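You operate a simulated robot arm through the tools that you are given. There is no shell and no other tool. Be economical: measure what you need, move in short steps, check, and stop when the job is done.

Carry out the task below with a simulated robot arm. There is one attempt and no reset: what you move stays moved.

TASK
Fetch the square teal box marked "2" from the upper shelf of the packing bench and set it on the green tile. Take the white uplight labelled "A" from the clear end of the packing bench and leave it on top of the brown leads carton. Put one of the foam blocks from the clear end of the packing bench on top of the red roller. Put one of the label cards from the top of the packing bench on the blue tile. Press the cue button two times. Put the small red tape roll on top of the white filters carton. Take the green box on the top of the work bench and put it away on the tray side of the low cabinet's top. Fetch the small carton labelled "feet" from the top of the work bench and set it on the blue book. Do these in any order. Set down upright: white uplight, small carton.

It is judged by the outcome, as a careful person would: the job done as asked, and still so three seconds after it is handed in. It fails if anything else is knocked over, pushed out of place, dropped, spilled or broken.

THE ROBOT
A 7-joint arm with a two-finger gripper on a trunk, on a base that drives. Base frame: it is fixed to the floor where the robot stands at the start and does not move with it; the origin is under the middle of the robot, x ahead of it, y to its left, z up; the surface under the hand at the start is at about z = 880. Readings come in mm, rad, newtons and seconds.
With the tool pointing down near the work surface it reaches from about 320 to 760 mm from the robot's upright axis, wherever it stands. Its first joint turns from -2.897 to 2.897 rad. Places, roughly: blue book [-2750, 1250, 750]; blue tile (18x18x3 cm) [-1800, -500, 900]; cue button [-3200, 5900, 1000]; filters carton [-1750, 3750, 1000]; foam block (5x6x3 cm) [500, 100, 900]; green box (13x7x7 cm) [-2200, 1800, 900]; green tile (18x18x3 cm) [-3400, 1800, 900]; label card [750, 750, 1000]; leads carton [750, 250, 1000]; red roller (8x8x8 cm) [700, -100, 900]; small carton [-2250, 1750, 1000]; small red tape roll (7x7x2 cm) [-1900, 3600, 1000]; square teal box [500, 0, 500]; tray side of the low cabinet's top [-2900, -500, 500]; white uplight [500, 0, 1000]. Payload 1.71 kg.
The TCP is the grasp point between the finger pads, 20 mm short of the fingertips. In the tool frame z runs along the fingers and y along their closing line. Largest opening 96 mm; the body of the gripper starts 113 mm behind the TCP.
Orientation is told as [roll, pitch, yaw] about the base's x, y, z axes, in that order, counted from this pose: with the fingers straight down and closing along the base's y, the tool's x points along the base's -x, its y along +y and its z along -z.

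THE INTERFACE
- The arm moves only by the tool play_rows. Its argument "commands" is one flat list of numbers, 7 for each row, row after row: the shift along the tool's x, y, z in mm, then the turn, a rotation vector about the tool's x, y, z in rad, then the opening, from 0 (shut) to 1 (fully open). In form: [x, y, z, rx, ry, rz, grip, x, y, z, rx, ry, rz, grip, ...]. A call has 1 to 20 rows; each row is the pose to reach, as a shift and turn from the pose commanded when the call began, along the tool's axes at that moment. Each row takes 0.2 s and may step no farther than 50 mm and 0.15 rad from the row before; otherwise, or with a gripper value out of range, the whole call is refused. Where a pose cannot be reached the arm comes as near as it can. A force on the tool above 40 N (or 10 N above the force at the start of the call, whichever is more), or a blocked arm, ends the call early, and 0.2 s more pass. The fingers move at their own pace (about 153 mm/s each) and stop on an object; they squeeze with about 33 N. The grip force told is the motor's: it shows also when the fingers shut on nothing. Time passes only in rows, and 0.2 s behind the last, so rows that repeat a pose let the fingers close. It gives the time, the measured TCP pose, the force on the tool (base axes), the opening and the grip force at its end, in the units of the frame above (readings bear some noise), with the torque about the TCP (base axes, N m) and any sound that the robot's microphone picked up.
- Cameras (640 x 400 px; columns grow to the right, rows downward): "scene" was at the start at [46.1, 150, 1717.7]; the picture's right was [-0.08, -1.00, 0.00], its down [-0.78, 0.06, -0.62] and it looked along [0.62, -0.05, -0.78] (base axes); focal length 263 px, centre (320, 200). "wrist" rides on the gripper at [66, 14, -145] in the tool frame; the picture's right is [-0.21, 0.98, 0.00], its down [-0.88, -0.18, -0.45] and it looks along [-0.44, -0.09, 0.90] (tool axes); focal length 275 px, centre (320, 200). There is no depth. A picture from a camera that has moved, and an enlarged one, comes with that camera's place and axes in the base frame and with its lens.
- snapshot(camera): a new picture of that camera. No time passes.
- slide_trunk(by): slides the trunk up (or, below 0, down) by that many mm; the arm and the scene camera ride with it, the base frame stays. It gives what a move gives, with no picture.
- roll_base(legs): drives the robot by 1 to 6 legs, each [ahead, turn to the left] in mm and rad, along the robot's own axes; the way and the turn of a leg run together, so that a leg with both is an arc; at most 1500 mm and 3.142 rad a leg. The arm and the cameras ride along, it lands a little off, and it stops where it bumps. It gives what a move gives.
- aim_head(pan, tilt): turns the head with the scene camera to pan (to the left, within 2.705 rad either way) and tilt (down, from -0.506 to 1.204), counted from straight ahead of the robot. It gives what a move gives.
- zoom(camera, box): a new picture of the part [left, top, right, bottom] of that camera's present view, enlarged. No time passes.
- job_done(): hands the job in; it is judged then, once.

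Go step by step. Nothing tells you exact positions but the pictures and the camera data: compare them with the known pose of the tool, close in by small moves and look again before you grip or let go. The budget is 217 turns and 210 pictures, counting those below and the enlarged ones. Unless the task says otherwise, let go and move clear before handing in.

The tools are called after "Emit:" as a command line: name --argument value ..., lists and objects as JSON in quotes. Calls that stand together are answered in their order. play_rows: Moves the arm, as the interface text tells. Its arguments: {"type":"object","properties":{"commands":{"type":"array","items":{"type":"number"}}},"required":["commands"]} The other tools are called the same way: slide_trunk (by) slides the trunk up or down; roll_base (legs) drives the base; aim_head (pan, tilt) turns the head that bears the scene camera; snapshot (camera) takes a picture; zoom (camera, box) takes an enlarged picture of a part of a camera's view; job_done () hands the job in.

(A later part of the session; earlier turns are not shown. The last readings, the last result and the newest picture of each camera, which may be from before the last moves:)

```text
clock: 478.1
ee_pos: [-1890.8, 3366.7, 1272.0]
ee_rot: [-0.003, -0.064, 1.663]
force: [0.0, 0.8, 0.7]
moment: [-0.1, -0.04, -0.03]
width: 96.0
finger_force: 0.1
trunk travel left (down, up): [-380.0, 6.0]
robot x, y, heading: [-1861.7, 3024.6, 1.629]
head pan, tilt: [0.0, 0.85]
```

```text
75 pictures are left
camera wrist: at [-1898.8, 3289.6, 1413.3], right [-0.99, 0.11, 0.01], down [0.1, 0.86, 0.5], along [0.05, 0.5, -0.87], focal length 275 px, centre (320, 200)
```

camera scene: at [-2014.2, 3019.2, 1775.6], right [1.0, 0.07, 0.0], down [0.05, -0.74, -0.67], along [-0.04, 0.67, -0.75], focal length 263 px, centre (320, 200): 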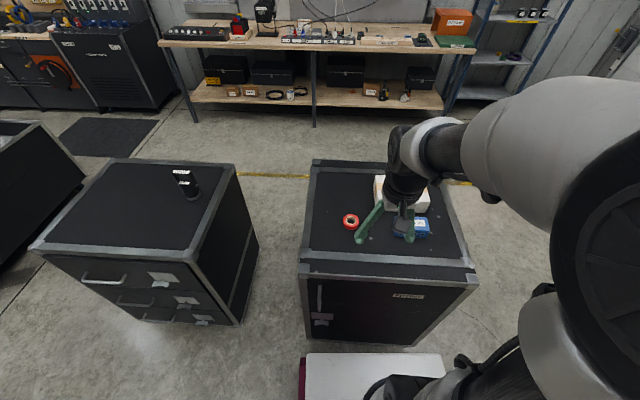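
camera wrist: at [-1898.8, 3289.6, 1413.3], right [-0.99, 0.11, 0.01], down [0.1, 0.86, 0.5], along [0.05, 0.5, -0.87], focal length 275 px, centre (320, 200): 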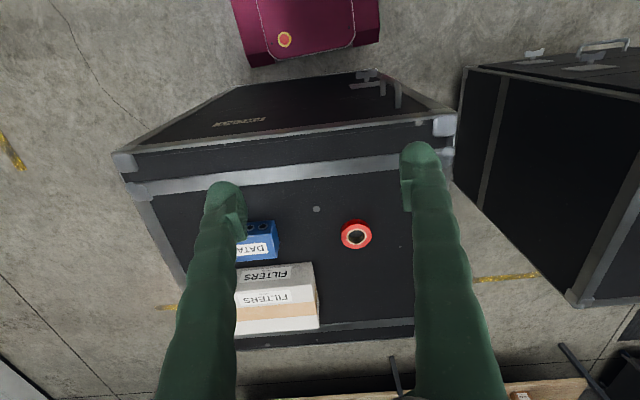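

Tape roll is at about (-1936,3636) on the case top, z≈955. Moving above it and levelling the tool.

Emit:
play_rows --commands '[-32, 2.5, 30, 0, 0.008, 0, 1, -65, 5, 60, 0, 0.016, 0, 1, -97, 7.5, 89, 0, 0.024, 0, 1, -129, 10, 119, 0, 0.032, 0, 1, -161, 12.5, 149, 0, 0.04, 0, 1, -194, 15, 179, 0, 0.048, 0, 1, -226, 17.5, 208, 0, 0.056, 0, 1, -258, 20, 236, 0, 0.064, 0, 1, -258, 20, 236, 0, 0.064, 0, 1]'

Emit:
snapshot --camera "wrist"

Emit:
snapshot --camera "scene"

```text
clock: 480.1
ee_pos: [-1936.2, 3658.7, 1040.4]
ee_rot: [-0.002, 0.023, 1.666]
force: [0.5, 0.8, -0.5]
moment: [-0.09, 0.0, 0.0]
width: 96.1
finger_force: 0.1
trunk travel left (down, up): [-380.0, 6.0]
robot x, y, heading: [-1858.6, 3024.4, 1.636]
head pan, tilt: [0.0, 0.85]
```

```text
74 pictures are left
camera wrist: at [-1945.7, 3593.2, 1186.7], right [-0.99, 0.11, -0.01], down [0.1, 0.9, 0.43], along [0.05, 0.42, -0.91], focal length 275 px, centre (320, 200)
```

wrist: 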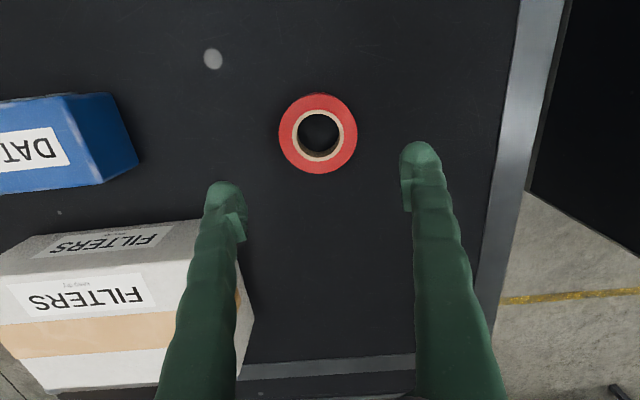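

```text
73 pictures are left
camera scene: at [-2017.0, 3068.5, 1774.9], right [1.0, 0.07, 0.0], down [0.05, -0.76, -0.65], along [-0.04, 0.64, -0.76], focal length 263 px, centre (320, 200)
```

scene: 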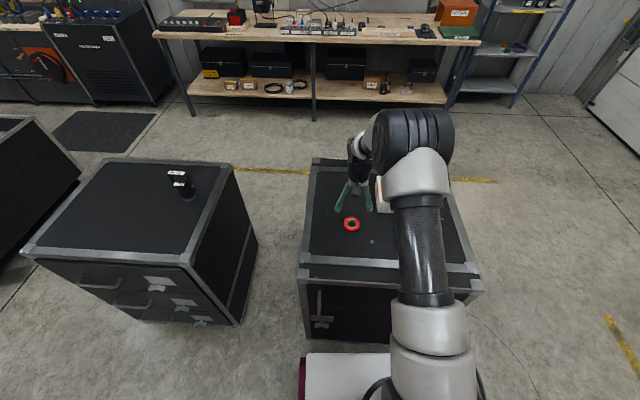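

Emit:
play_rows --commands '[10, 2, 15, 0, -0.012, 0, 1, 20, 4, 30, 0, -0.023, 0, 1, 20, 4, 45, 0, -0.023, 0, 1, 20, 4, 45, 0, -0.023, 0, 1]'

Emit:
snapshot --camera "wrist"

Emit:
zoom --camera "scene" --box '[310, 160, 410, 240]'

```text
clock: 481.1
ee_pos: [-1938.1, 3633.4, 995.9]
ee_rot: [-0.002, -0.005, 1.663]
force: [-0.4, 0.1, 0.2]
moment: [-0.02, 0.02, -0.05]
width: 96.1
finger_force: 0.0
trunk travel left (down, up): [-380.0, 6.0]
robot x, y, heading: [-1856.8, 3027.3, 1.634]
head pan, tilt: [0.0, 0.85]
```

```text
72 pictures are left
camera wrist: at [-1946.8, 3565.0, 1141.8], right [-0.99, 0.11, 0.0], down [0.1, 0.89, 0.45], along [0.05, 0.45, -0.89], focal length 275 px, centre (320, 200)
```

wrist: 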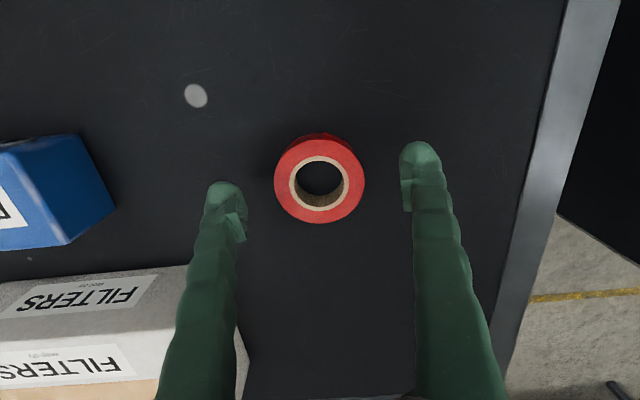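

```text
5.00 times, centred on (360, 200) of scene
camera zoom: at [-2016.9, 3063.9, 1774.9], right [1.0, 0.07, 0.0], down [0.05, -0.76, -0.65], along [-0.04, 0.65, -0.76], focal length 1317 px, centre (120, 200)
```

zoom: 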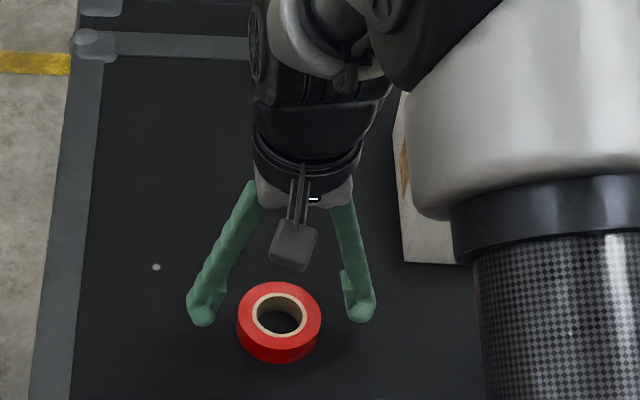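

Emit:
play_rows --commands '[-3, 0, 8, 0, 0, 0, 1, -3, 0, 15, 0, 0, 0, 1, -3, 0, 18, 0, 0, 0, 1]'

Emit:
snapshot --camera "wrist"

Emit:
zoom --camera "scene" --box '[310, 180, 410, 240]'

```text
clock: 481.9
ee_pos: [-1939.4, 3638.1, 980.2]
ee_rot: [-0.002, -0.006, 1.664]
force: [-0.6, 0.1, 0.2]
moment: [0.03, -0.03, 0.01]
width: 95.9
finger_force: 0.0
trunk travel left (down, up): [-380.0, 6.0]
robot x, y, heading: [-1861.0, 3024.1, 1.637]
head pan, tilt: [0.0, 0.85]
```

```text
70 pictures are left
camera wrist: at [-1948.4, 3568.6, 1125.1], right [-0.99, 0.11, 0.0], down [0.1, 0.89, 0.45], along [0.05, 0.45, -0.89], focal length 275 px, centre (320, 200)
```

wrist: 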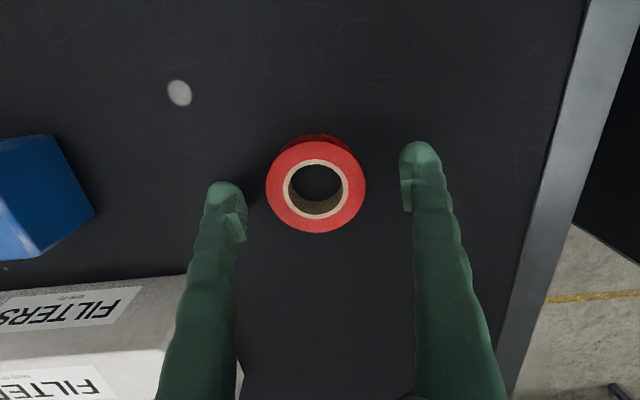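

```text
6.40 times, centred on (360, 210) of scene
camera zoom: at [-2016.9, 3064.3, 1774.9], right [1.0, 0.07, 0.0], down [0.05, -0.76, -0.65], along [-0.04, 0.65, -0.76], focal length 1686 px, centre (64, 136)
```

zoom: 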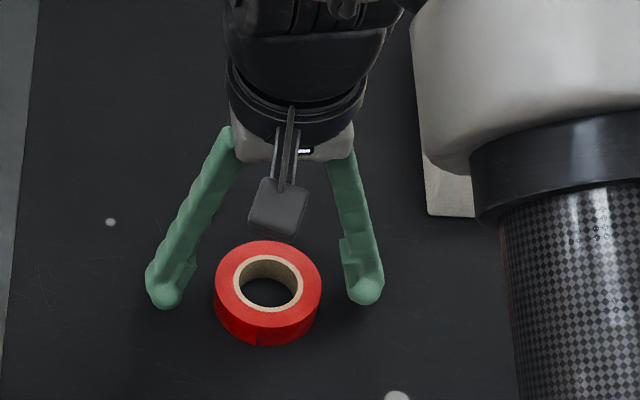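

Lowering 3 mm more, then gripping and lifting gently.

Emit:
play_rows --commands '[0, 0, 3, 0, 0, 0, 1, 0, 0, 3, 0, 0, 0, 0, 0, 0, 3, 0, 0, 0, 0, 0, 0, 3, 0, 0, 0, 0]'

Emit:
play_rows --commands '[0, 0, -4, 0, 0, 0, 0, 0, 0, -12, 0, 0, 0, 0, 0, 0, -25, 0, 0, 0, 0, 0, 0, -45, 0, 0, 0, 0, 0, 0, -75, 0, 0, 0, 0, 0, 0, -110, 0, 0, 0, 0]'

Emit:
snapshot --camera "wrist"

```text
clock: 482.9
ee_pos: [-1940.1, 3637.1, 977.0]
ee_rot: [-0.002, -0.006, 1.663]
force: [0.2, -1.0, -1.0]
moment: [-0.01, 0.02, 0.03]
width: 58.4
finger_force: 33.1
trunk travel left (down, up): [-380.0, 6.0]
robot x, y, heading: [-1863.4, 3026.2, 1.639]
head pan, tilt: [0.0, 0.85]
```

```text
clock: 484.3
ee_pos: [-1939.4, 3635.9, 1088.7]
ee_rot: [-0.002, -0.005, 1.664]
force: [0.5, -1.1, -0.6]
moment: [0.0, 0.03, 0.01]
width: 58.3
finger_force: 32.7
trunk travel left (down, up): [-380.0, 6.0]
robot x, y, heading: [-1862.3, 3021.4, 1.635]
head pan, tilt: [0.0, 0.85]
```

```text
68 pictures are left
camera wrist: at [-1947.7, 3567.4, 1233.6], right [-0.99, 0.11, 0.0], down [0.1, 0.89, 0.45], along [0.05, 0.45, -0.89], focal length 275 px, centre (320, 200)
```

wrist: 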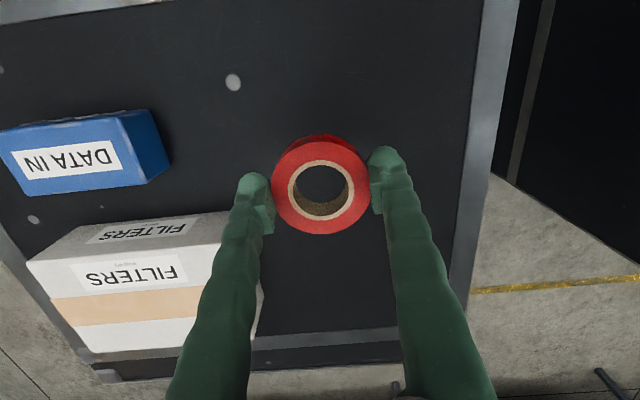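

Tape held. Carton top is z≈1003, x −1830..−1618, y 3722..3875; I'll set the tape near (-1770,3768), within reach.

Emit:
play_rows --commands '[-15, -24, 0, 0, 0, 0, 0, -36, -57, 0, 0, 0, 0, 0, -57, -90, 0, 0, 0, 0, 0, -78, -123, 0, 0, 0, 0, 0, -98, -155, 0, 0, 0, 0, 0, -115, -181, 0, 0, 0, 0, 0, -115, -181, 0, 0, 0, 0, 0]'

Emit:
snapshot --camera "wrist"

Emit:
zoom --camera "scene" --box '[320, 150, 460, 250]'

```text
clock: 485.7
ee_pos: [-1773.5, 3747.9, 1101.6]
ee_rot: [-0.003, -0.025, 1.662]
force: [-0.1, -0.9, -1.1]
moment: [0.12, 0.0, 0.04]
width: 58.4
finger_force: 33.3
trunk travel left (down, up): [-380.0, 6.0]
robot x, y, heading: [-1859.9, 3022.0, 1.64]
head pan, tilt: [0.0, 0.85]
stopped in row 7: the arm was blocked; the commanded pose is now the measured one
```

```text
67 pictures are left
camera wrist: at [-1780.2, 3676.3, 1245.8], right [-0.99, 0.11, 0.0], down [0.1, 0.88, 0.47], along [0.05, 0.46, -0.88], focal length 275 px, centre (320, 200)
```

wrist: 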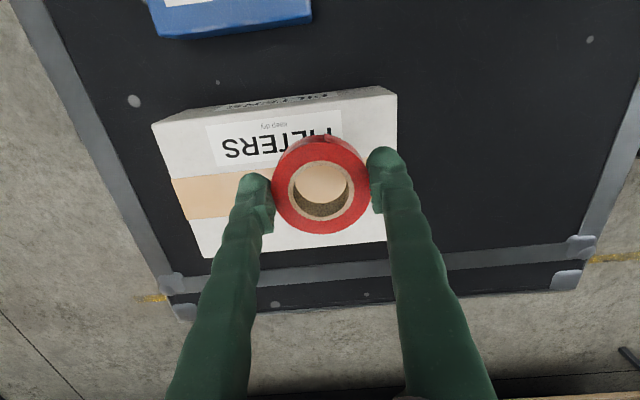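

```text
4.00 times, centred on (390, 200) of scene
camera zoom: at [-2016.8, 3060.4, 1775.1], right [1.0, 0.07, 0.0], down [0.05, -0.76, -0.65], along [-0.04, 0.65, -0.76], focal length 1054 px, centre (40, 200)
```

zoom: 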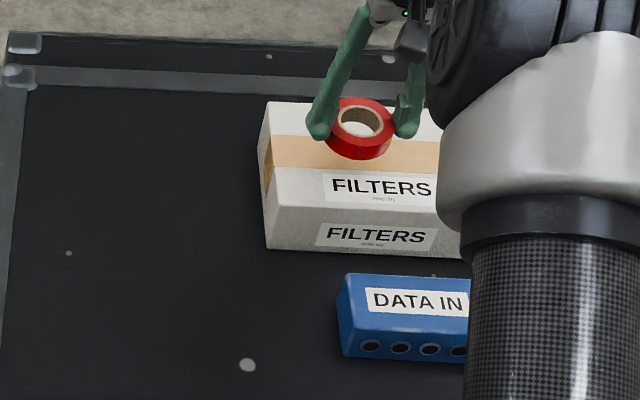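

The reach limit stopped it, but a straight descent lands the roll about 40 mm inside the carton's front edge, which is fully supported. Lowering.

Emit:
play_rows --commands '[0, 0, 12, 0, 0, 0, 0, 0, 0, 28, 0, 0, 0, 0, 0, 0, 44, 0, 0, 0, 0, 0, 0, 56, 0, 0.01, 0, 0, 0, 0, 62, 0, 0.02, 0, 0]'

Emit:
snapshot --camera "wrist"

Emit:
zoom --camera "scene" --box '[340, 160, 440, 230]'

```text
clock: 486.1
ee_pos: [-1770.4, 3733.4, 1109.1]
ee_rot: [-0.005, -0.039, 1.662]
force: [-0.5, -1.2, -1.6]
moment: [0.09, 0.01, 0.05]
width: 58.4
finger_force: 33.2
trunk travel left (down, up): [-380.0, 6.0]
robot x, y, heading: [-1861.4, 3024.0, 1.642]
head pan, tilt: [0.0, 0.85]
stopped in row 1: the arm was blocked; the commanded pose is now the measured one
```

```text
65 pictures are left
camera wrist: at [-1778.7, 3659.6, 1250.9], right [-0.99, 0.11, 0.01], down [0.1, 0.87, 0.48], along [0.05, 0.48, -0.88], focal length 275 px, centre (320, 200)
```

wrist: 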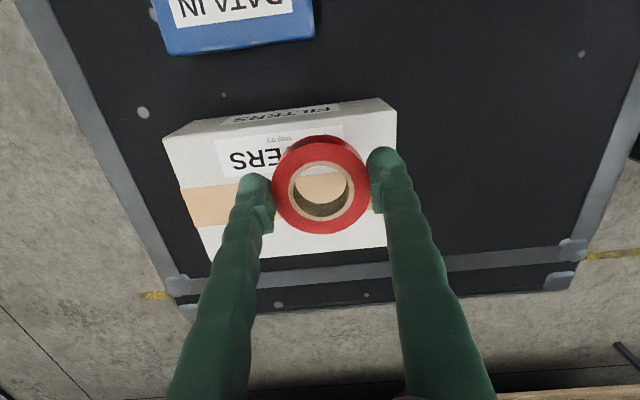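

```text
5.71 times, centred on (390, 195) of scene
camera zoom: at [-2016.2, 3062.4, 1775.1], right [1.0, 0.07, 0.0], down [0.05, -0.76, -0.65], along [-0.04, 0.65, -0.76], focal length 1505 px, centre (-80, 229)
```

zoom: 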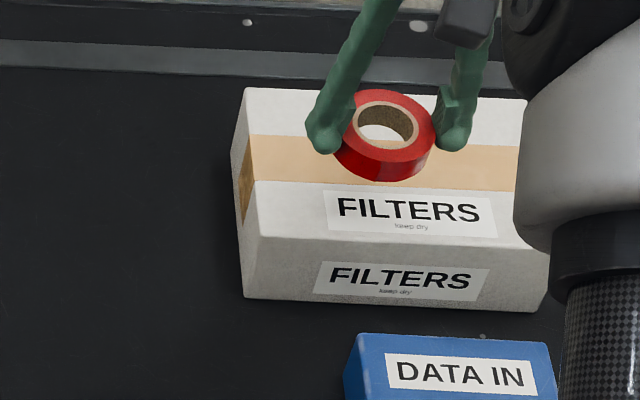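

The arm is near full extension. Lowering via the trunk keeps the arm pose, so I'll go down 55 mm with the trunk, then try reaching forward.

Emit:
slide_trunk --by -55

Emit:
play_rows --commands '[-10, 0, -8, 0, 0.01, 0, 0, -20, 0, -8, 0, 0.02, 0, 0, -30, 0, -8, 0, 0.03, 0, 0]'

Emit:
snapshot --camera "wrist"

```text
clock: 487.0
ee_pos: [-1771.9, 3734.4, 1051.1]
ee_rot: [-0.005, -0.036, 1.663]
force: [-0.6, -0.9, -1.2]
moment: [0.0, -0.01, 0.02]
width: 58.7
finger_force: 32.6
trunk travel left (down, up): [-325.0, 61.0]
robot x, y, heading: [-1861.5, 3025.2, 1.638]
head pan, tilt: [0.0, 0.85]
```

```text
clock: 487.7
ee_pos: [-1771.8, 3743.2, 1077.6]
ee_rot: [-0.004, -0.033, 1.662]
force: [0.0, -0.6, 0.2]
moment: [0.11, 0.04, 0.01]
width: 58.6
finger_force: 32.4
trunk travel left (down, up): [-325.0, 61.0]
robot x, y, heading: [-1858.8, 3024.2, 1.638]
head pan, tilt: [0.0, 0.85]
stopped in row 3: the arm was blocked; the commanded pose is now the measured one
```

```text
63 pictures are left
camera wrist: at [-1780.2, 3671.3, 1220.4], right [-0.99, 0.12, 0.0], down [0.1, 0.88, 0.47], along [0.05, 0.47, -0.88], focal length 275 px, centre (320, 200)
```

wrist: 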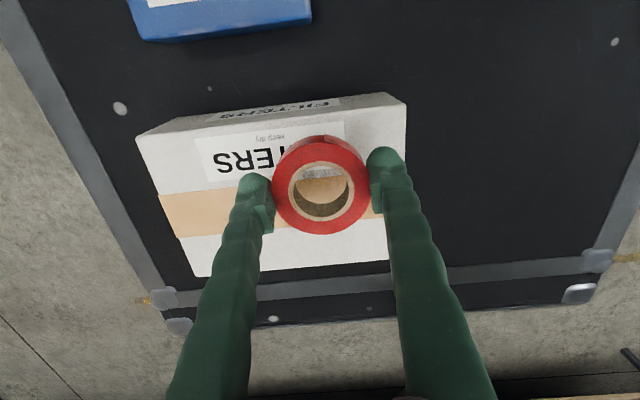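

Reach is saturated, so I'll retract, reposition the base side-on to the case (its side is narrower), and reach to the left.

Emit:
play_rows --commands '[20, 0, -15, 0, 0, 0, 0, 55, -1, -35, 0, 0.005, 0, 0, 95, -2, -55, 0, 0.01, 0, 0, 138, -3, -75, 0, 0.015, 0, 0, 182, -4, -95, 0, 0.02, 0, 0, 226, -5, -110, 0, 0.03, 0, 0, 270, -6, -120, 0, 0.033, 0, 0]'

Emit:
roll_base --legs '[[-140, 0], [0, -1.138], [-400, 0], [870, 0], [0, -0.5]]'

Emit:
aim_head --pan 1.5 --tilt 0.85

Emit:
snapshot --camera "scene"

```text
clock: 489.3
ee_pos: [-1738.5, 3470.9, 1190.4]
ee_rot: [-0.004, 0.002, 1.662]
force: [0.0, -0.6, -0.4]
moment: [0.05, 0.01, 0.03]
width: 58.4
finger_force: 32.7
trunk travel left (down, up): [-325.0, 61.0]
robot x, y, heading: [-1863.6, 3025.2, 1.636]
head pan, tilt: [0.0, 0.85]
```

```text
clock: 500.2
ee_pos: [-1134.7, 3145.1, 1203.6]
ee_rot: [-0.004, -0.025, 0.583]
force: [1.0, 0.1, 0.1]
moment: [0.02, 0.07, -0.02]
width: 58.2
finger_force: 32.7
trunk travel left (down, up): [-325.0, 61.0]
robot x, y, heading: [-1549.3, 3041.7, 0.647]
head pan, tilt: [0.0, 0.85]
stopped in leg 4: the robot was blocked; the commanded pose is now the measured one
```

```text
clock: 501.8
ee_pos: [-1098.1, 3172.8, 1187.1]
ee_rot: [-0.006, 0.015, 0.587]
force: [1.2, 0.0, -0.5]
moment: [-0.09, 0.05, -0.02]
width: 58.3
finger_force: 32.9
trunk travel left (down, up): [-325.0, 61.0]
robot x, y, heading: [-1548.7, 3042.2, 0.645]
head pan, tilt: [1.499, 0.85]
```

```text
62 pictures are left
camera scene: at [-1697.8, 3222.9, 1721.5], right [0.84, 0.54, -0.02], down [0.39, -0.64, -0.66], along [-0.37, 0.55, -0.75], focal length 263 px, centre (320, 200)
```

scene: 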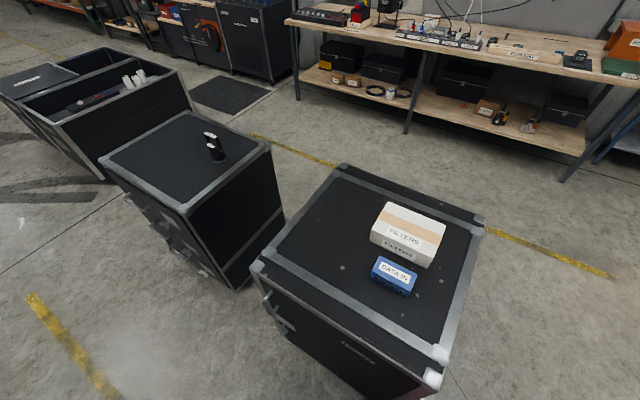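

The base is wider than I assumed and touched near the case's corner; the case has not visibly moved. I'll back off and instead approach front-on, closer than before (there is about 100 mm spare in front).

Emit:
roll_base --legs '[[-350, 0], [0, 0.926]]'

Emit:
aim_head --pan 0 --tilt 1.0

Emit:
snapshot --camera "scene"

```text
clock: 507.0
ee_pos: [-1654.1, 3255.0, 1194.4]
ee_rot: [-0.005, 0.001, 1.498]
force: [0.4, -0.6, -0.5]
moment: [0.01, 0.02, 0.0]
width: 58.4
finger_force: 33.3
trunk travel left (down, up): [-325.0, 61.0]
robot x, y, heading: [-1824.0, 2834.4, 1.562]
head pan, tilt: [1.499, 0.85]
```

```text
clock: 508.6
ee_pos: [-1654.5, 3235.6, 1199.6]
ee_rot: [-0.004, -0.015, 1.498]
force: [-0.4, 0.5, 1.0]
moment: [0.02, 0.04, -0.01]
width: 58.5
finger_force: 33.4
trunk travel left (down, up): [-325.0, 61.0]
robot x, y, heading: [-1822.5, 2832.9, 1.565]
head pan, tilt: [0.0, 1.0]
```

```text
61 pictures are left
camera scene: at [-1977.1, 2876.1, 1709.1], right [1.0, -0.01, 0.0], down [-0.01, -0.85, -0.53], along [0.01, 0.53, -0.85], focal length 263 px, centre (320, 200)
```

scene: 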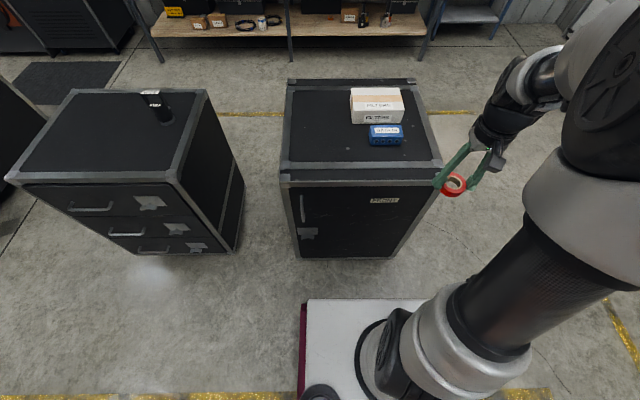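

The case face is at y≈3482 and my base front at about 3170. Advancing 245 mm.

Emit:
roll_base --legs '[[245, 0]]'

Emit:
snapshot --camera "scene"

Emit:
snapshot --camera "wrist"

```text
clock: 510.4
ee_pos: [-1646.9, 3467.4, 1202.3]
ee_rot: [-0.005, -0.019, 1.489]
force: [-0.3, 0.9, -0.6]
moment: [0.01, 0.0, -0.01]
width: 58.6
finger_force: 33.0
trunk travel left (down, up): [-325.0, 61.0]
robot x, y, heading: [-1820.2, 3076.0, 1.546]
head pan, tilt: [0.0, 1.0]
```

```text
60 pictures are left
camera scene: at [-1973.3, 3104.9, 1709.4], right [1.0, -0.02, 0.0], down [-0.02, -0.85, -0.53], along [0.01, 0.53, -0.85], focal length 263 px, centre (320, 200)
```

scene: 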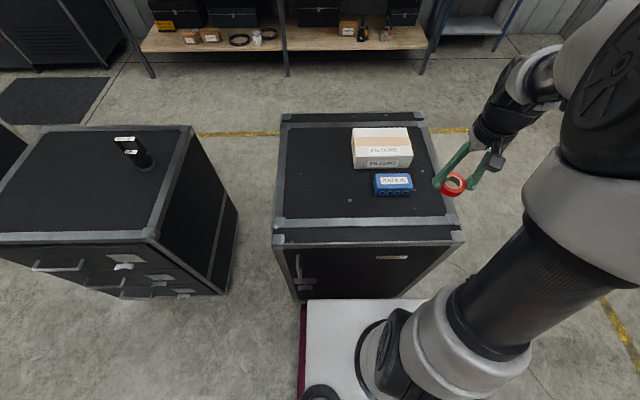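

```text
59 pictures are left
camera wrist: at [-1666.9, 3398.0, 1346.4], right [-0.96, 0.29, 0.0], down [0.25, 0.85, 0.46], along [0.13, 0.44, -0.89], focal length 275 px, centre (320, 200)
```

wrist: 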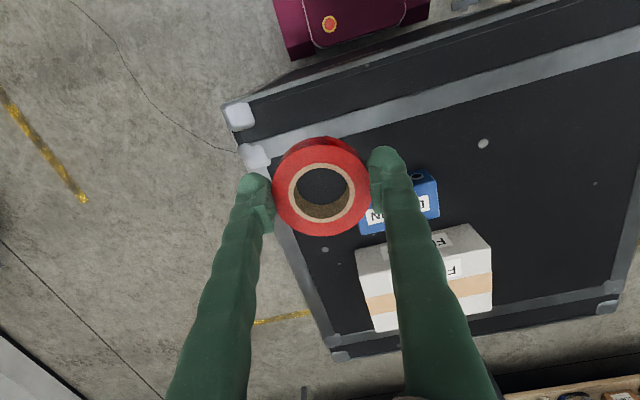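

Carton top centre is (-1735,3790). Carrying the tape over to about (-1745,3770).

Emit:
play_rows --commands '[-30, 12, 5, 0, 0.002, 0, 0, -67, 28, 15, 0, 0.004, 0, 0, -105, 44, 28, 0, 0.007, 0, 0, -143, 60, 42, 0, 0.01, 0, 0, -181, 76, 58, 0, 0.013, 0, 0, -219, 92, 75, 0, 0.016, 0, 0, -257, 108, 92, 0, 0.019, 0, 0, -285, 119, 106, 0, 0.019, 0, 0, -294, 122, 110, 0, 0.019, 0, 0]'

Emit:
snapshot --camera "wrist"

Emit:
zoom --camera "scene" --box '[330, 100, 450, 190]'

```text
clock: 512.4
ee_pos: [-1743.6, 3762.4, 1103.7]
ee_rot: [-0.004, -0.011, 1.488]
force: [0.2, 0.0, -0.8]
moment: [-0.01, 0.01, 0.0]
width: 58.2
finger_force: 33.1
trunk travel left (down, up): [-325.0, 61.0]
robot x, y, heading: [-1817.7, 3075.7, 1.548]
head pan, tilt: [0.0, 1.0]
```

```text
58 pictures are left
camera wrist: at [-1764.6, 3696.6, 1247.5], right [-0.96, 0.29, 0.0], down [0.25, 0.85, 0.45], along [0.13, 0.44, -0.89], focal length 275 px, centre (320, 200)
```

wrist: 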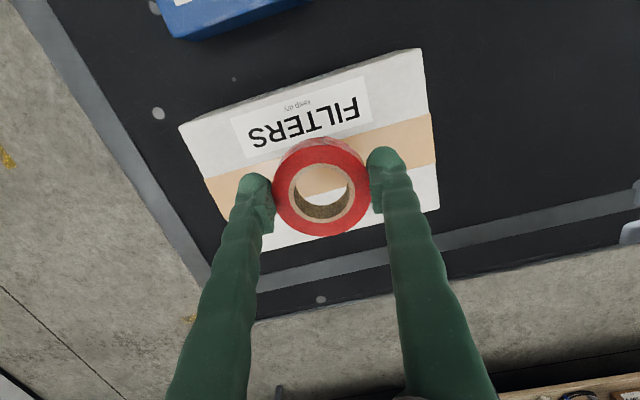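

```text
4.44 times, centred on (390, 145) of scene
camera zoom: at [-1973.0, 3117.0, 1709.2], right [1.0, -0.02, 0.0], down [-0.02, -0.85, -0.53], along [0.01, 0.53, -0.85], focal length 1171 px, centre (9, 444)
```

zoom: 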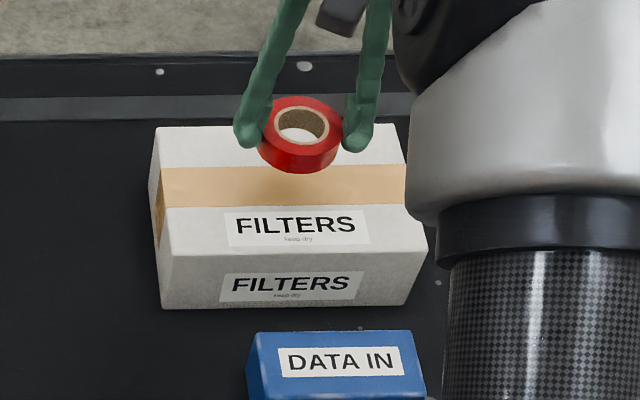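

Unblocked, and straight below is the middle of the carton top. Lowering.

Emit:
play_rows --commands '[0, 0, 15, 0, 0, 0, 0, 0, 0, 33, 0, 0, 0, 0, 0, 0, 50, 0, 0, 0, 0, 0, 0, 62, 0, 0, 0, 0, 0, 0, 68, 0, 0, 0, 0]'

Emit:
play_rows --commands '[0, 0, 4, 0, 0, 0, 0, 0, 0, 7, 0, 0, 0, 0]'

Emit:
zoom --camera "scene" --box '[330, 100, 450, 190]'

```text
clock: 513.6
ee_pos: [-1745.2, 3763.7, 1040.3]
ee_rot: [-0.002, -0.021, 1.49]
force: [-0.4, 1.9, 35.7]
moment: [-0.2, 0.05, -0.04]
width: 58.9
finger_force: 32.8
trunk travel left (down, up): [-325.0, 61.0]
robot x, y, heading: [-1817.5, 3073.4, 1.546]
head pan, tilt: [0.0, 1.0]
```

```text
clock: 514.0
ee_pos: [-1744.1, 3750.6, 1048.3]
ee_rot: [-0.002, -0.037, 1.488]
force: [-0.8, 0.1, -1.0]
moment: [0.05, 0.02, 0.01]
width: 58.7
finger_force: 32.9
trunk travel left (down, up): [-325.0, 61.0]
robot x, y, heading: [-1817.8, 3073.2, 1.547]
head pan, tilt: [0.0, 1.0]
stopped in row 1: the force on the tool passed its limit at 48 N (the readings are from after the stop); the commanded pose is now the measured one
```

```text
4.44 times, centred on (390, 145) of scene
camera zoom: at [-1972.9, 3115.9, 1708.8], right [1.0, -0.02, 0.0], down [-0.02, -0.85, -0.53], along [0.01, 0.53, -0.85], focal length 1171 px, centre (9, 444)
```

zoom: 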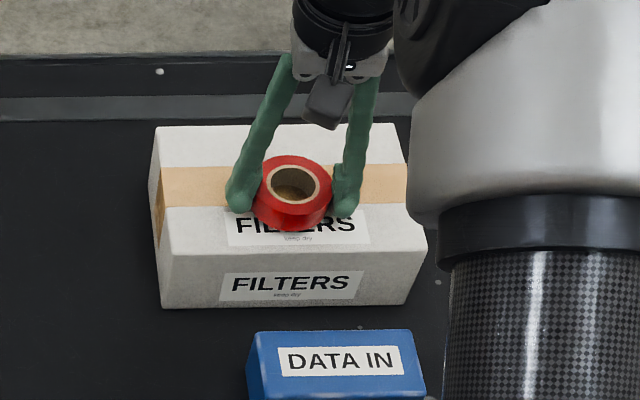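

Contact was at z≈1041. I'll shift 15 mm forward, level, lower just to touch, and release.

Emit:
play_rows --commands '[-8, 0, 0, 0, 0.015, 0, 0, -15, 0, 1, 0, 0.03, 0, 0, -15, 0, 3, 0, 0.03, 0, 0, -15, 0, 5, 0, 0.03, 0, 0]'

Emit:
zoom --camera "scene" --box '[350, 110, 430, 170]'

```text
clock: 515.0
ee_pos: [-1742.9, 3767.3, 1042.3]
ee_rot: [-0.002, -0.005, 1.488]
force: [0.1, -0.6, 0.2]
moment: [-0.01, 0.0, -0.01]
width: 58.9
finger_force: 33.1
trunk travel left (down, up): [-325.0, 61.0]
robot x, y, heading: [-1823.0, 3076.5, 1.553]
head pan, tilt: [0.0, 1.0]
```

```text
6.67 times, centred on (390, 140) of scene
camera zoom: at [-1973.1, 3117.2, 1709.1], right [1.0, -0.02, 0.0], down [-0.02, -0.85, -0.53], along [0.01, 0.53, -0.85], focal length 1756 px, centre (-147, 600)
```

zoom: 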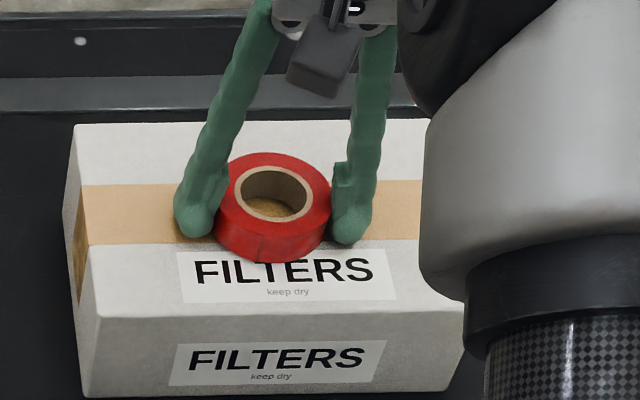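

Emit:
play_rows --commands '[0, 0, 1.5, 0, 0, 0, 0, 0, 0, 2.5, 0, 0, 0, 0]'

Emit:
play_rows --commands '[0, 0, 0, 0, 0, 0, 0.75, 0, 0, 0, 0, 0, 0, 0.85, 0, 0, 0, 0, 0, 0, 0.85, 0, 0, -15, 0, 0, 0, 0.9, 0, 0, -45, 0, 0, 0, 1, 0, 0, -85, 0, 0, 0, 1, 5, 0, -130, 0, 0, 0, 1]'

Emit:
zoom --camera "scene" --box '[330, 100, 450, 190]'

```text
clock: 515.6
ee_pos: [-1741.8, 3765.1, 1039.6]
ee_rot: [-0.002, -0.004, 1.488]
force: [-1.0, 0.4, -0.8]
moment: [-0.01, -0.01, -0.03]
width: 58.8
finger_force: 33.3
trunk travel left (down, up): [-325.0, 61.0]
robot x, y, heading: [-1819.3, 3076.5, 1.55]
head pan, tilt: [0.0, 1.0]
```

```text
clock: 517.2
ee_pos: [-1742.2, 3757.3, 1169.7]
ee_rot: [-0.002, -0.004, 1.489]
force: [-0.5, 0.6, 0.5]
moment: [-0.01, -0.03, -0.03]
width: 95.8
finger_force: 0.0
trunk travel left (down, up): [-325.0, 61.0]
robot x, y, heading: [-1820.8, 3073.3, 1.549]
head pan, tilt: [0.0, 1.0]
```

```text
4.44 times, centred on (390, 145) of scene
camera zoom: at [-1973.2, 3115.4, 1709.2], right [1.0, -0.02, 0.0], down [-0.02, -0.85, -0.53], along [0.01, 0.53, -0.85], focal length 1171 px, centre (9, 444)
```

zoom: 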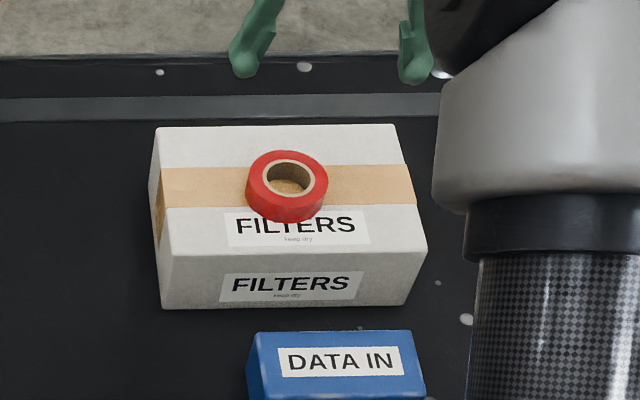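

Tape roll sits on the filters carton. Last is the cue button at the wall bench; I'll tuck the arm and drive around the cases' right side.

Emit:
play_rows --commands '[40, 6, -13, 0, 0, 0, 0.5, 80, 13, -27, 0, 0, 0, 0, 120, 20, -40, 0, 0, 0, 0, 160, 26, -54, 0, 0, 0, 0, 200, 33, -68, 0, 0, 0, 0, 240, 40, -82, 0, 0, 0, 0, 278, 46, -95, 0, 0, 0, 0]'

Emit:
roll_base --legs '[[-300, 0], [0, -1.094], [1086, 0], [0, 1.183], [1500, 0], [0, 1.391]]'

Emit:
aim_head --pan -0.5 --tilt 0.35

Emit:
snapshot --camera "scene"

```text
clock: 518.8
ee_pos: [-1807.1, 3479.2, 1264.0]
ee_rot: [-0.003, -0.004, 1.489]
force: [-0.8, -0.3, 0.7]
moment: [0.06, 0.03, 0.01]
width: 0.2
finger_force: 29.4
trunk travel left (down, up): [-325.0, 61.0]
robot x, y, heading: [-1817.8, 3076.1, 1.551]
head pan, tilt: [0.0, 1.0]
```

```text
clock: 545.0
ee_pos: [-1347.6, 4819.2, 1264.0]
ee_rot: [-0.003, -0.002, 2.961]
force: [-0.2, 0.5, -0.2]
moment: [0.01, 0.02, -0.01]
width: 0.1
finger_force: 30.1
trunk travel left (down, up): [-325.0, 61.0]
robot x, y, heading: [-939.9, 4768.2, 3.024]
head pan, tilt: [0.0, 1.0]
```

```text
clock: 546.0
ee_pos: [-1329.8, 4817.9, 1268.6]
ee_rot: [-0.002, -0.016, 2.959]
force: [-0.7, 0.2, -0.4]
moment: [-0.02, -0.06, 0.02]
width: 0.2
finger_force: 29.9
trunk travel left (down, up): [-325.0, 61.0]
robot x, y, heading: [-942.7, 4769.7, 3.024]
head pan, tilt: [-0.499, 0.351]
```

```text
53 pictures are left
camera scene: at [-1007.3, 4667.3, 1763.5], right [0.58, 0.82, 0.01], down [0.3, -0.2, -0.93], along [-0.76, 0.54, -0.36], focal length 263 px, centre (320, 200)
```

scene: 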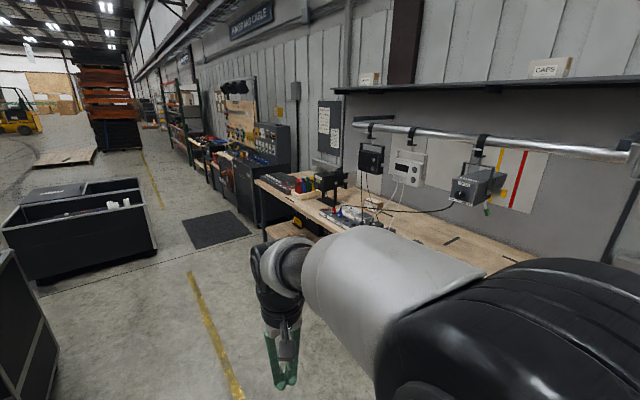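

Emit:
roll_base --legs '[[0, -0.057], [1095, 0], [1095, 0], [0, -1.396]]'

Emit:
aim_head --pan 0 --tilt 0.6

Emit:
snapshot --camera "scene"

```text
clock: 562.5
ee_pos: [-3106.9, 5522.1, 1268.4]
ee_rot: [-0.002, -0.02, 1.452]
force: [0.1, 0.0, 0.0]
moment: [-0.02, -0.01, -0.03]
width: 0.0
finger_force: 30.0
trunk travel left (down, up): [-325.0, 61.0]
robot x, y, heading: [-3131.8, 5136.4, 1.515]
head pan, tilt: [-0.499, 0.351]
```

```text
clock: 563.4
ee_pos: [-3109.9, 5501.2, 1275.8]
ee_rot: [0.0, -0.037, 1.452]
force: [0.4, -0.3, 0.7]
moment: [0.02, 0.01, -0.01]
width: 0.0
finger_force: 29.4
trunk travel left (down, up): [-325.0, 61.0]
robot x, y, heading: [-3135.4, 5137.0, 1.514]
head pan, tilt: [0.0, 0.6]
```

```text
52 pictures are left
camera scene: at [-3283.8, 5199.6, 1741.0], right [1.0, -0.06, 0.0], down [-0.03, -0.57, -0.82], along [0.05, 0.82, -0.58], focal length 263 px, centre (320, 200)
```

scene: 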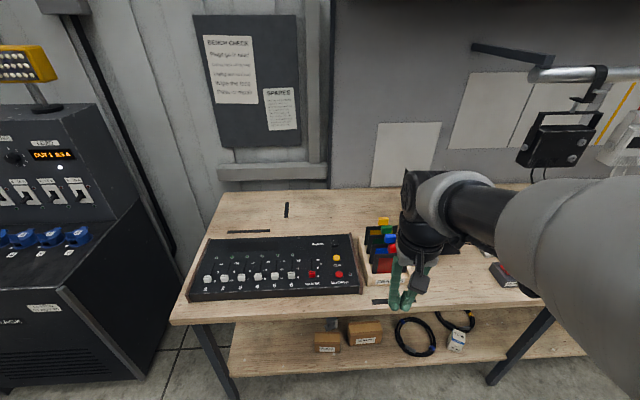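

Emit:
zoom --camera "scene" --box '[180, 220, 380, 310]'

Emit:
zoom --camera "scene" --box '[290, 230, 370, 300]'

```text
3.20 times, centred on (280, 265) of scene
camera zoom: at [-3283.8, 5199.6, 1741.0], right [1.0, -0.06, 0.0], down [-0.03, -0.57, -0.82], along [0.05, 0.82, -0.58], focal length 843 px, centre (448, -8)
```

zoom: 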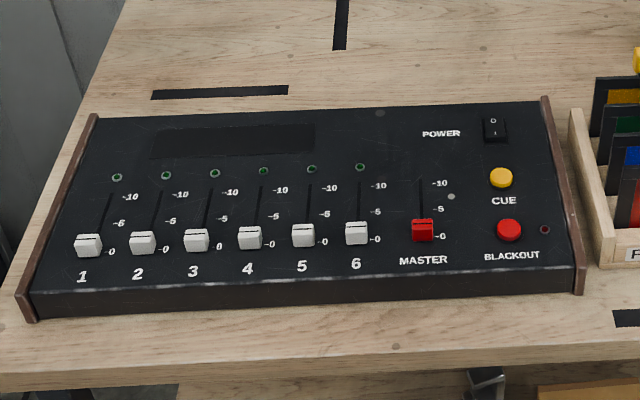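

```text
5.71 times, centred on (330, 265) of scene
camera zoom: at [-3283.8, 5199.6, 1741.0], right [1.0, -0.06, 0.0], down [-0.03, -0.57, -0.82], along [0.05, 0.82, -0.58], focal length 1505 px, centre (263, -171)
```

zoom: 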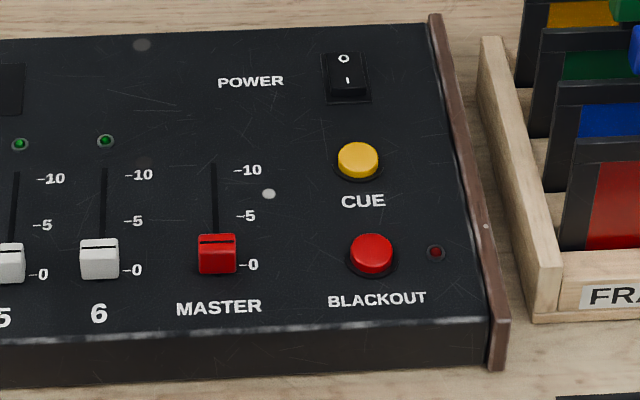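

The yellow CUE button is at about (-3171,5929), z≈940. I'll drive 165 mm closer.

Emit:
roll_base --legs '[[165, 0]]'

Emit:
snapshot --camera "wrist"

Emit:
zoom --camera "scene" --box '[240, 220, 440, 345]'

```text
clock: 564.9
ee_pos: [-3099.8, 5652.1, 1280.1]
ee_rot: [-0.001, -0.047, 1.452]
force: [-0.2, 0.8, 0.4]
moment: [-0.16, -0.03, 0.01]
width: 0.0
finger_force: 29.7
trunk travel left (down, up): [-325.0, 61.0]
robot x, y, heading: [-3123.9, 5300.7, 1.514]
head pan, tilt: [0.0, 0.6]
```

```text
49 pictures are left
camera wrist: at [-3122.0, 5580.8, 1422.2], right [-0.95, 0.32, 0.01], down [0.28, 0.83, 0.49], along [0.15, 0.46, -0.87], focal length 275 px, centre (320, 200)
```

wrist: 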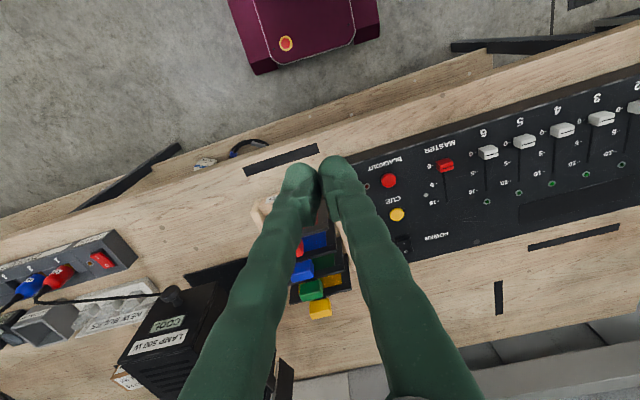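

```text
3.20 times, centred on (340, 282) of scene
camera zoom: at [-3277.7, 5310.7, 1741.8], right [1.0, -0.06, 0.0], down [-0.03, -0.55, -0.83], along [0.05, 0.83, -0.55], focal length 843 px, centre (256, -64)
```

zoom: 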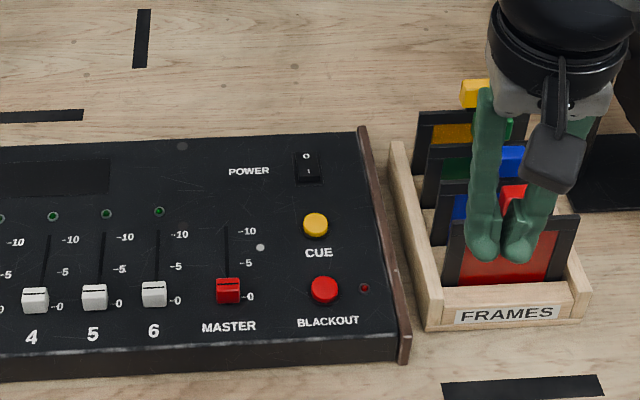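

CUE resolves to about (-3175,5896, z≈975). Moving the closed fingertips above it.

Emit:
play_rows --commands '[-28, 13, 15, 0, 0.006, 0, 0, -56, 26, 35, 0, 0.012, 0, 0, -84, 39, 60, 0, 0.018, 0, 0, -112, 52, 88, 0, 0.024, 0, 0, -140, 65, 117, 0, 0.03, 0, 0, -168, 78, 148, 0, 0.036, 0, 0, -196, 91, 179, 0, 0.042, 0, 0, -224, 103, 205, 0, 0.047, 0, 0, -224, 103, 205, 0, 0.047, 0, 0]'

Emit:
snapshot --camera "wrist"

Emit:
zoom --camera "scene" --box '[260, 180, 420, 330]'

```text
clock: 566.9
ee_pos: [-3178.8, 5913.4, 1079.7]
ee_rot: [0.001, 0.014, 1.453]
force: [-0.7, -0.9, 0.3]
moment: [0.11, 0.01, -0.01]
width: 0.1
finger_force: 29.8
trunk travel left (down, up): [-325.0, 61.0]
robot x, y, heading: [-3122.6, 5303.3, 1.518]
head pan, tilt: [0.0, 0.6]
```

```text
47 pictures are left
camera wrist: at [-3200.4, 5850.6, 1225.9], right [-0.95, 0.32, 0.0], down [0.29, 0.85, 0.43], along [0.14, 0.41, -0.9], focal length 275 px, centre (320, 200)
```

wrist: 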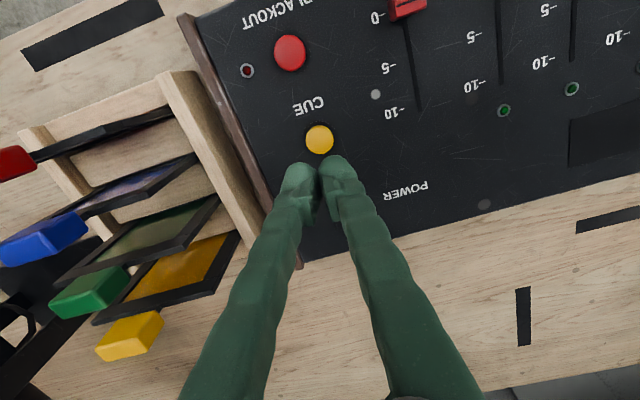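

```text
2.67 times, centred on (340, 255) of scene
camera zoom: at [-3274.4, 5365.7, 1741.0], right [1.0, -0.06, 0.0], down [-0.03, -0.58, -0.82], along [0.05, 0.82, -0.58], focal length 702 px, centre (267, 53)
```

zoom: 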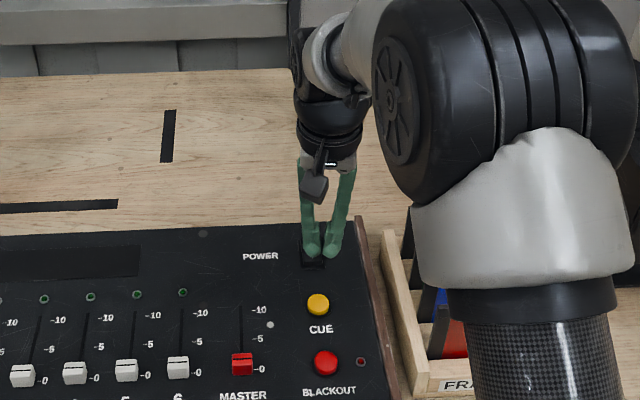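

The button lies nearly straight below the fingertips. Descending 55 mm and rechecking.

Emit:
play_rows --commands '[2, 0, 20, 0, 0, 0, 0, 2, 0, 40, 0, 0, 0, 0, 2, 0, 55, 0, 0, 0, 0, 2, 0, 55, 0, 0, 0, 0]'

Emit:
snapshot --camera "wrist"

Emit:
zoom --camera "scene" --box '[300, 210, 400, 310]'

```text
clock: 567.9
ee_pos: [-3174.6, 5912.8, 1020.3]
ee_rot: [0.002, 0.016, 1.449]
force: [0.4, 0.0, 0.2]
moment: [0.0, -0.02, 0.0]
width: 0.0
finger_force: 29.6
trunk travel left (down, up): [-325.0, 61.0]
robot x, y, heading: [-3121.9, 5304.9, 1.518]
head pan, tilt: [0.0, 0.6]
```

```text
45 pictures are left
camera wrist: at [-3196.7, 5851.0, 1166.6], right [-0.95, 0.32, 0.0], down [0.29, 0.86, 0.43], along [0.14, 0.41, -0.9], focal length 275 px, centre (320, 200)
```

wrist: 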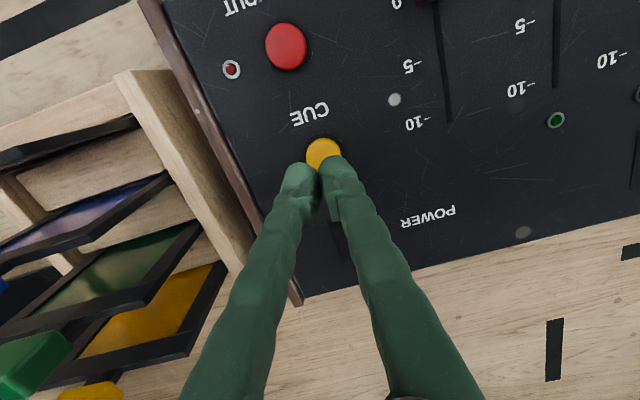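

```text
4.00 times, centred on (350, 260) of scene
camera zoom: at [-3274.5, 5368.4, 1740.9], right [1.0, -0.06, 0.0], down [-0.03, -0.58, -0.82], along [0.05, 0.81, -0.58], focal length 1054 px, centre (200, -40)
```

zoom: 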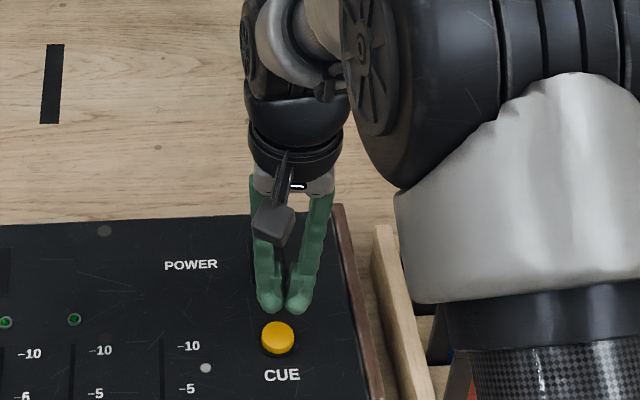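

Button resolves to (-3175,5909, z≈954), 3–4 mm off my axis. Correcting and descending to just above it.

Emit:
play_rows --commands '[3, 0, 15, 0, -0.015, 0, 0, 3, 0, 28, 0, -0.015, 0, 0, 3, 0, 34, 0, -0.015, 0, 0, 3, 0, 34, 0, -0.015, 0, 0]'

Emit:
snapshot --camera "wrist"

Emit:
zoom --camera "scene" --box '[330, 250, 410, 310]'

```text
clock: 568.9
ee_pos: [-3175.5, 5910.5, 986.0]
ee_rot: [0.0, 0.002, 1.453]
force: [-0.2, 0.9, 0.4]
moment: [-0.04, 0.0, -0.01]
width: 0.0
finger_force: 29.2
trunk travel left (down, up): [-325.0, 61.0]
robot x, y, heading: [-3122.7, 5303.6, 1.512]
head pan, tilt: [0.0, 0.6]
```

```text
43 pictures are left
camera wrist: at [-3196.2, 5845.5, 1131.1], right [-0.95, 0.32, 0.0], down [0.29, 0.85, 0.44], along [0.14, 0.42, -0.9], focal length 275 px, centre (320, 200)
```

wrist: 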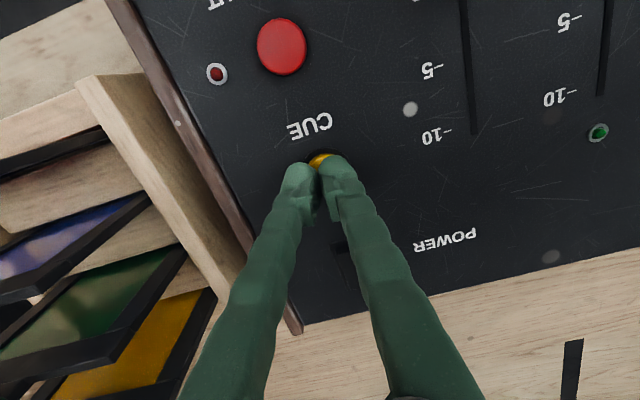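

```text
6.67 times, centred on (370, 280) of scene
camera zoom: at [-3274.4, 5368.8, 1740.8], right [1.0, -0.06, 0.0], down [-0.03, -0.58, -0.82], along [0.05, 0.81, -0.58], focal length 1756 px, centre (-13, -333)
```

zoom: 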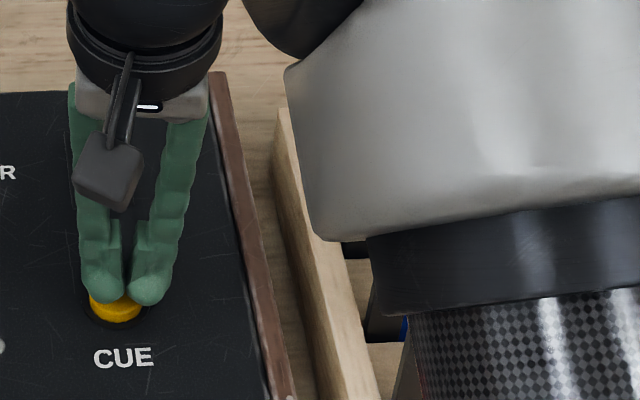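

Right over the button; nudging 4 mm left and pressing down in small steps.

Emit:
play_rows --commands '[1, 4, 0, 0, 0, 0, 0, 1, 4, 3, 0, 0, 0, 0, 1, 4, 6, 0, 0, 0, 0, 1, 4, 9, 0, 0, 0, 0]'

Emit:
zoom --camera "scene" --box '[330, 260, 400, 310]'

```text
clock: 569.9
ee_pos: [-3177.8, 5908.7, 976.8]
ee_rot: [0.0, 0.002, 1.453]
force: [-0.5, -0.8, 1.0]
moment: [-0.01, -0.01, 0.01]
width: 5.8
finger_force: 29.5
trunk travel left (down, up): [-325.0, 61.0]
robot x, y, heading: [-3126.9, 5303.5, 1.515]
head pan, tilt: [0.0, 0.6]
```

```text
8.00 times, centred on (365, 285) of scene
camera zoom: at [-3274.4, 5368.7, 1740.8], right [1.0, -0.06, 0.0], down [-0.03, -0.58, -0.82], along [0.05, 0.81, -0.58], focal length 2108 px, centre (-40, -480)
```

zoom: 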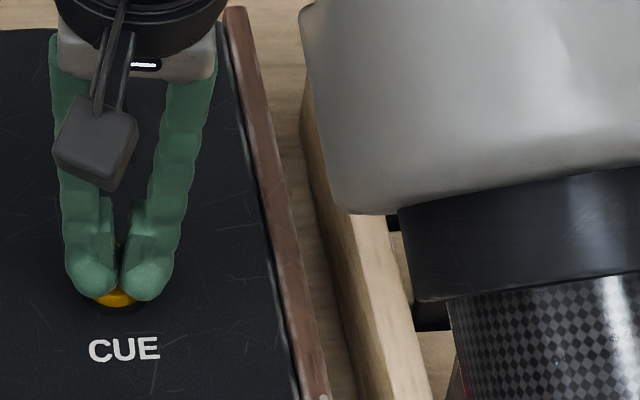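

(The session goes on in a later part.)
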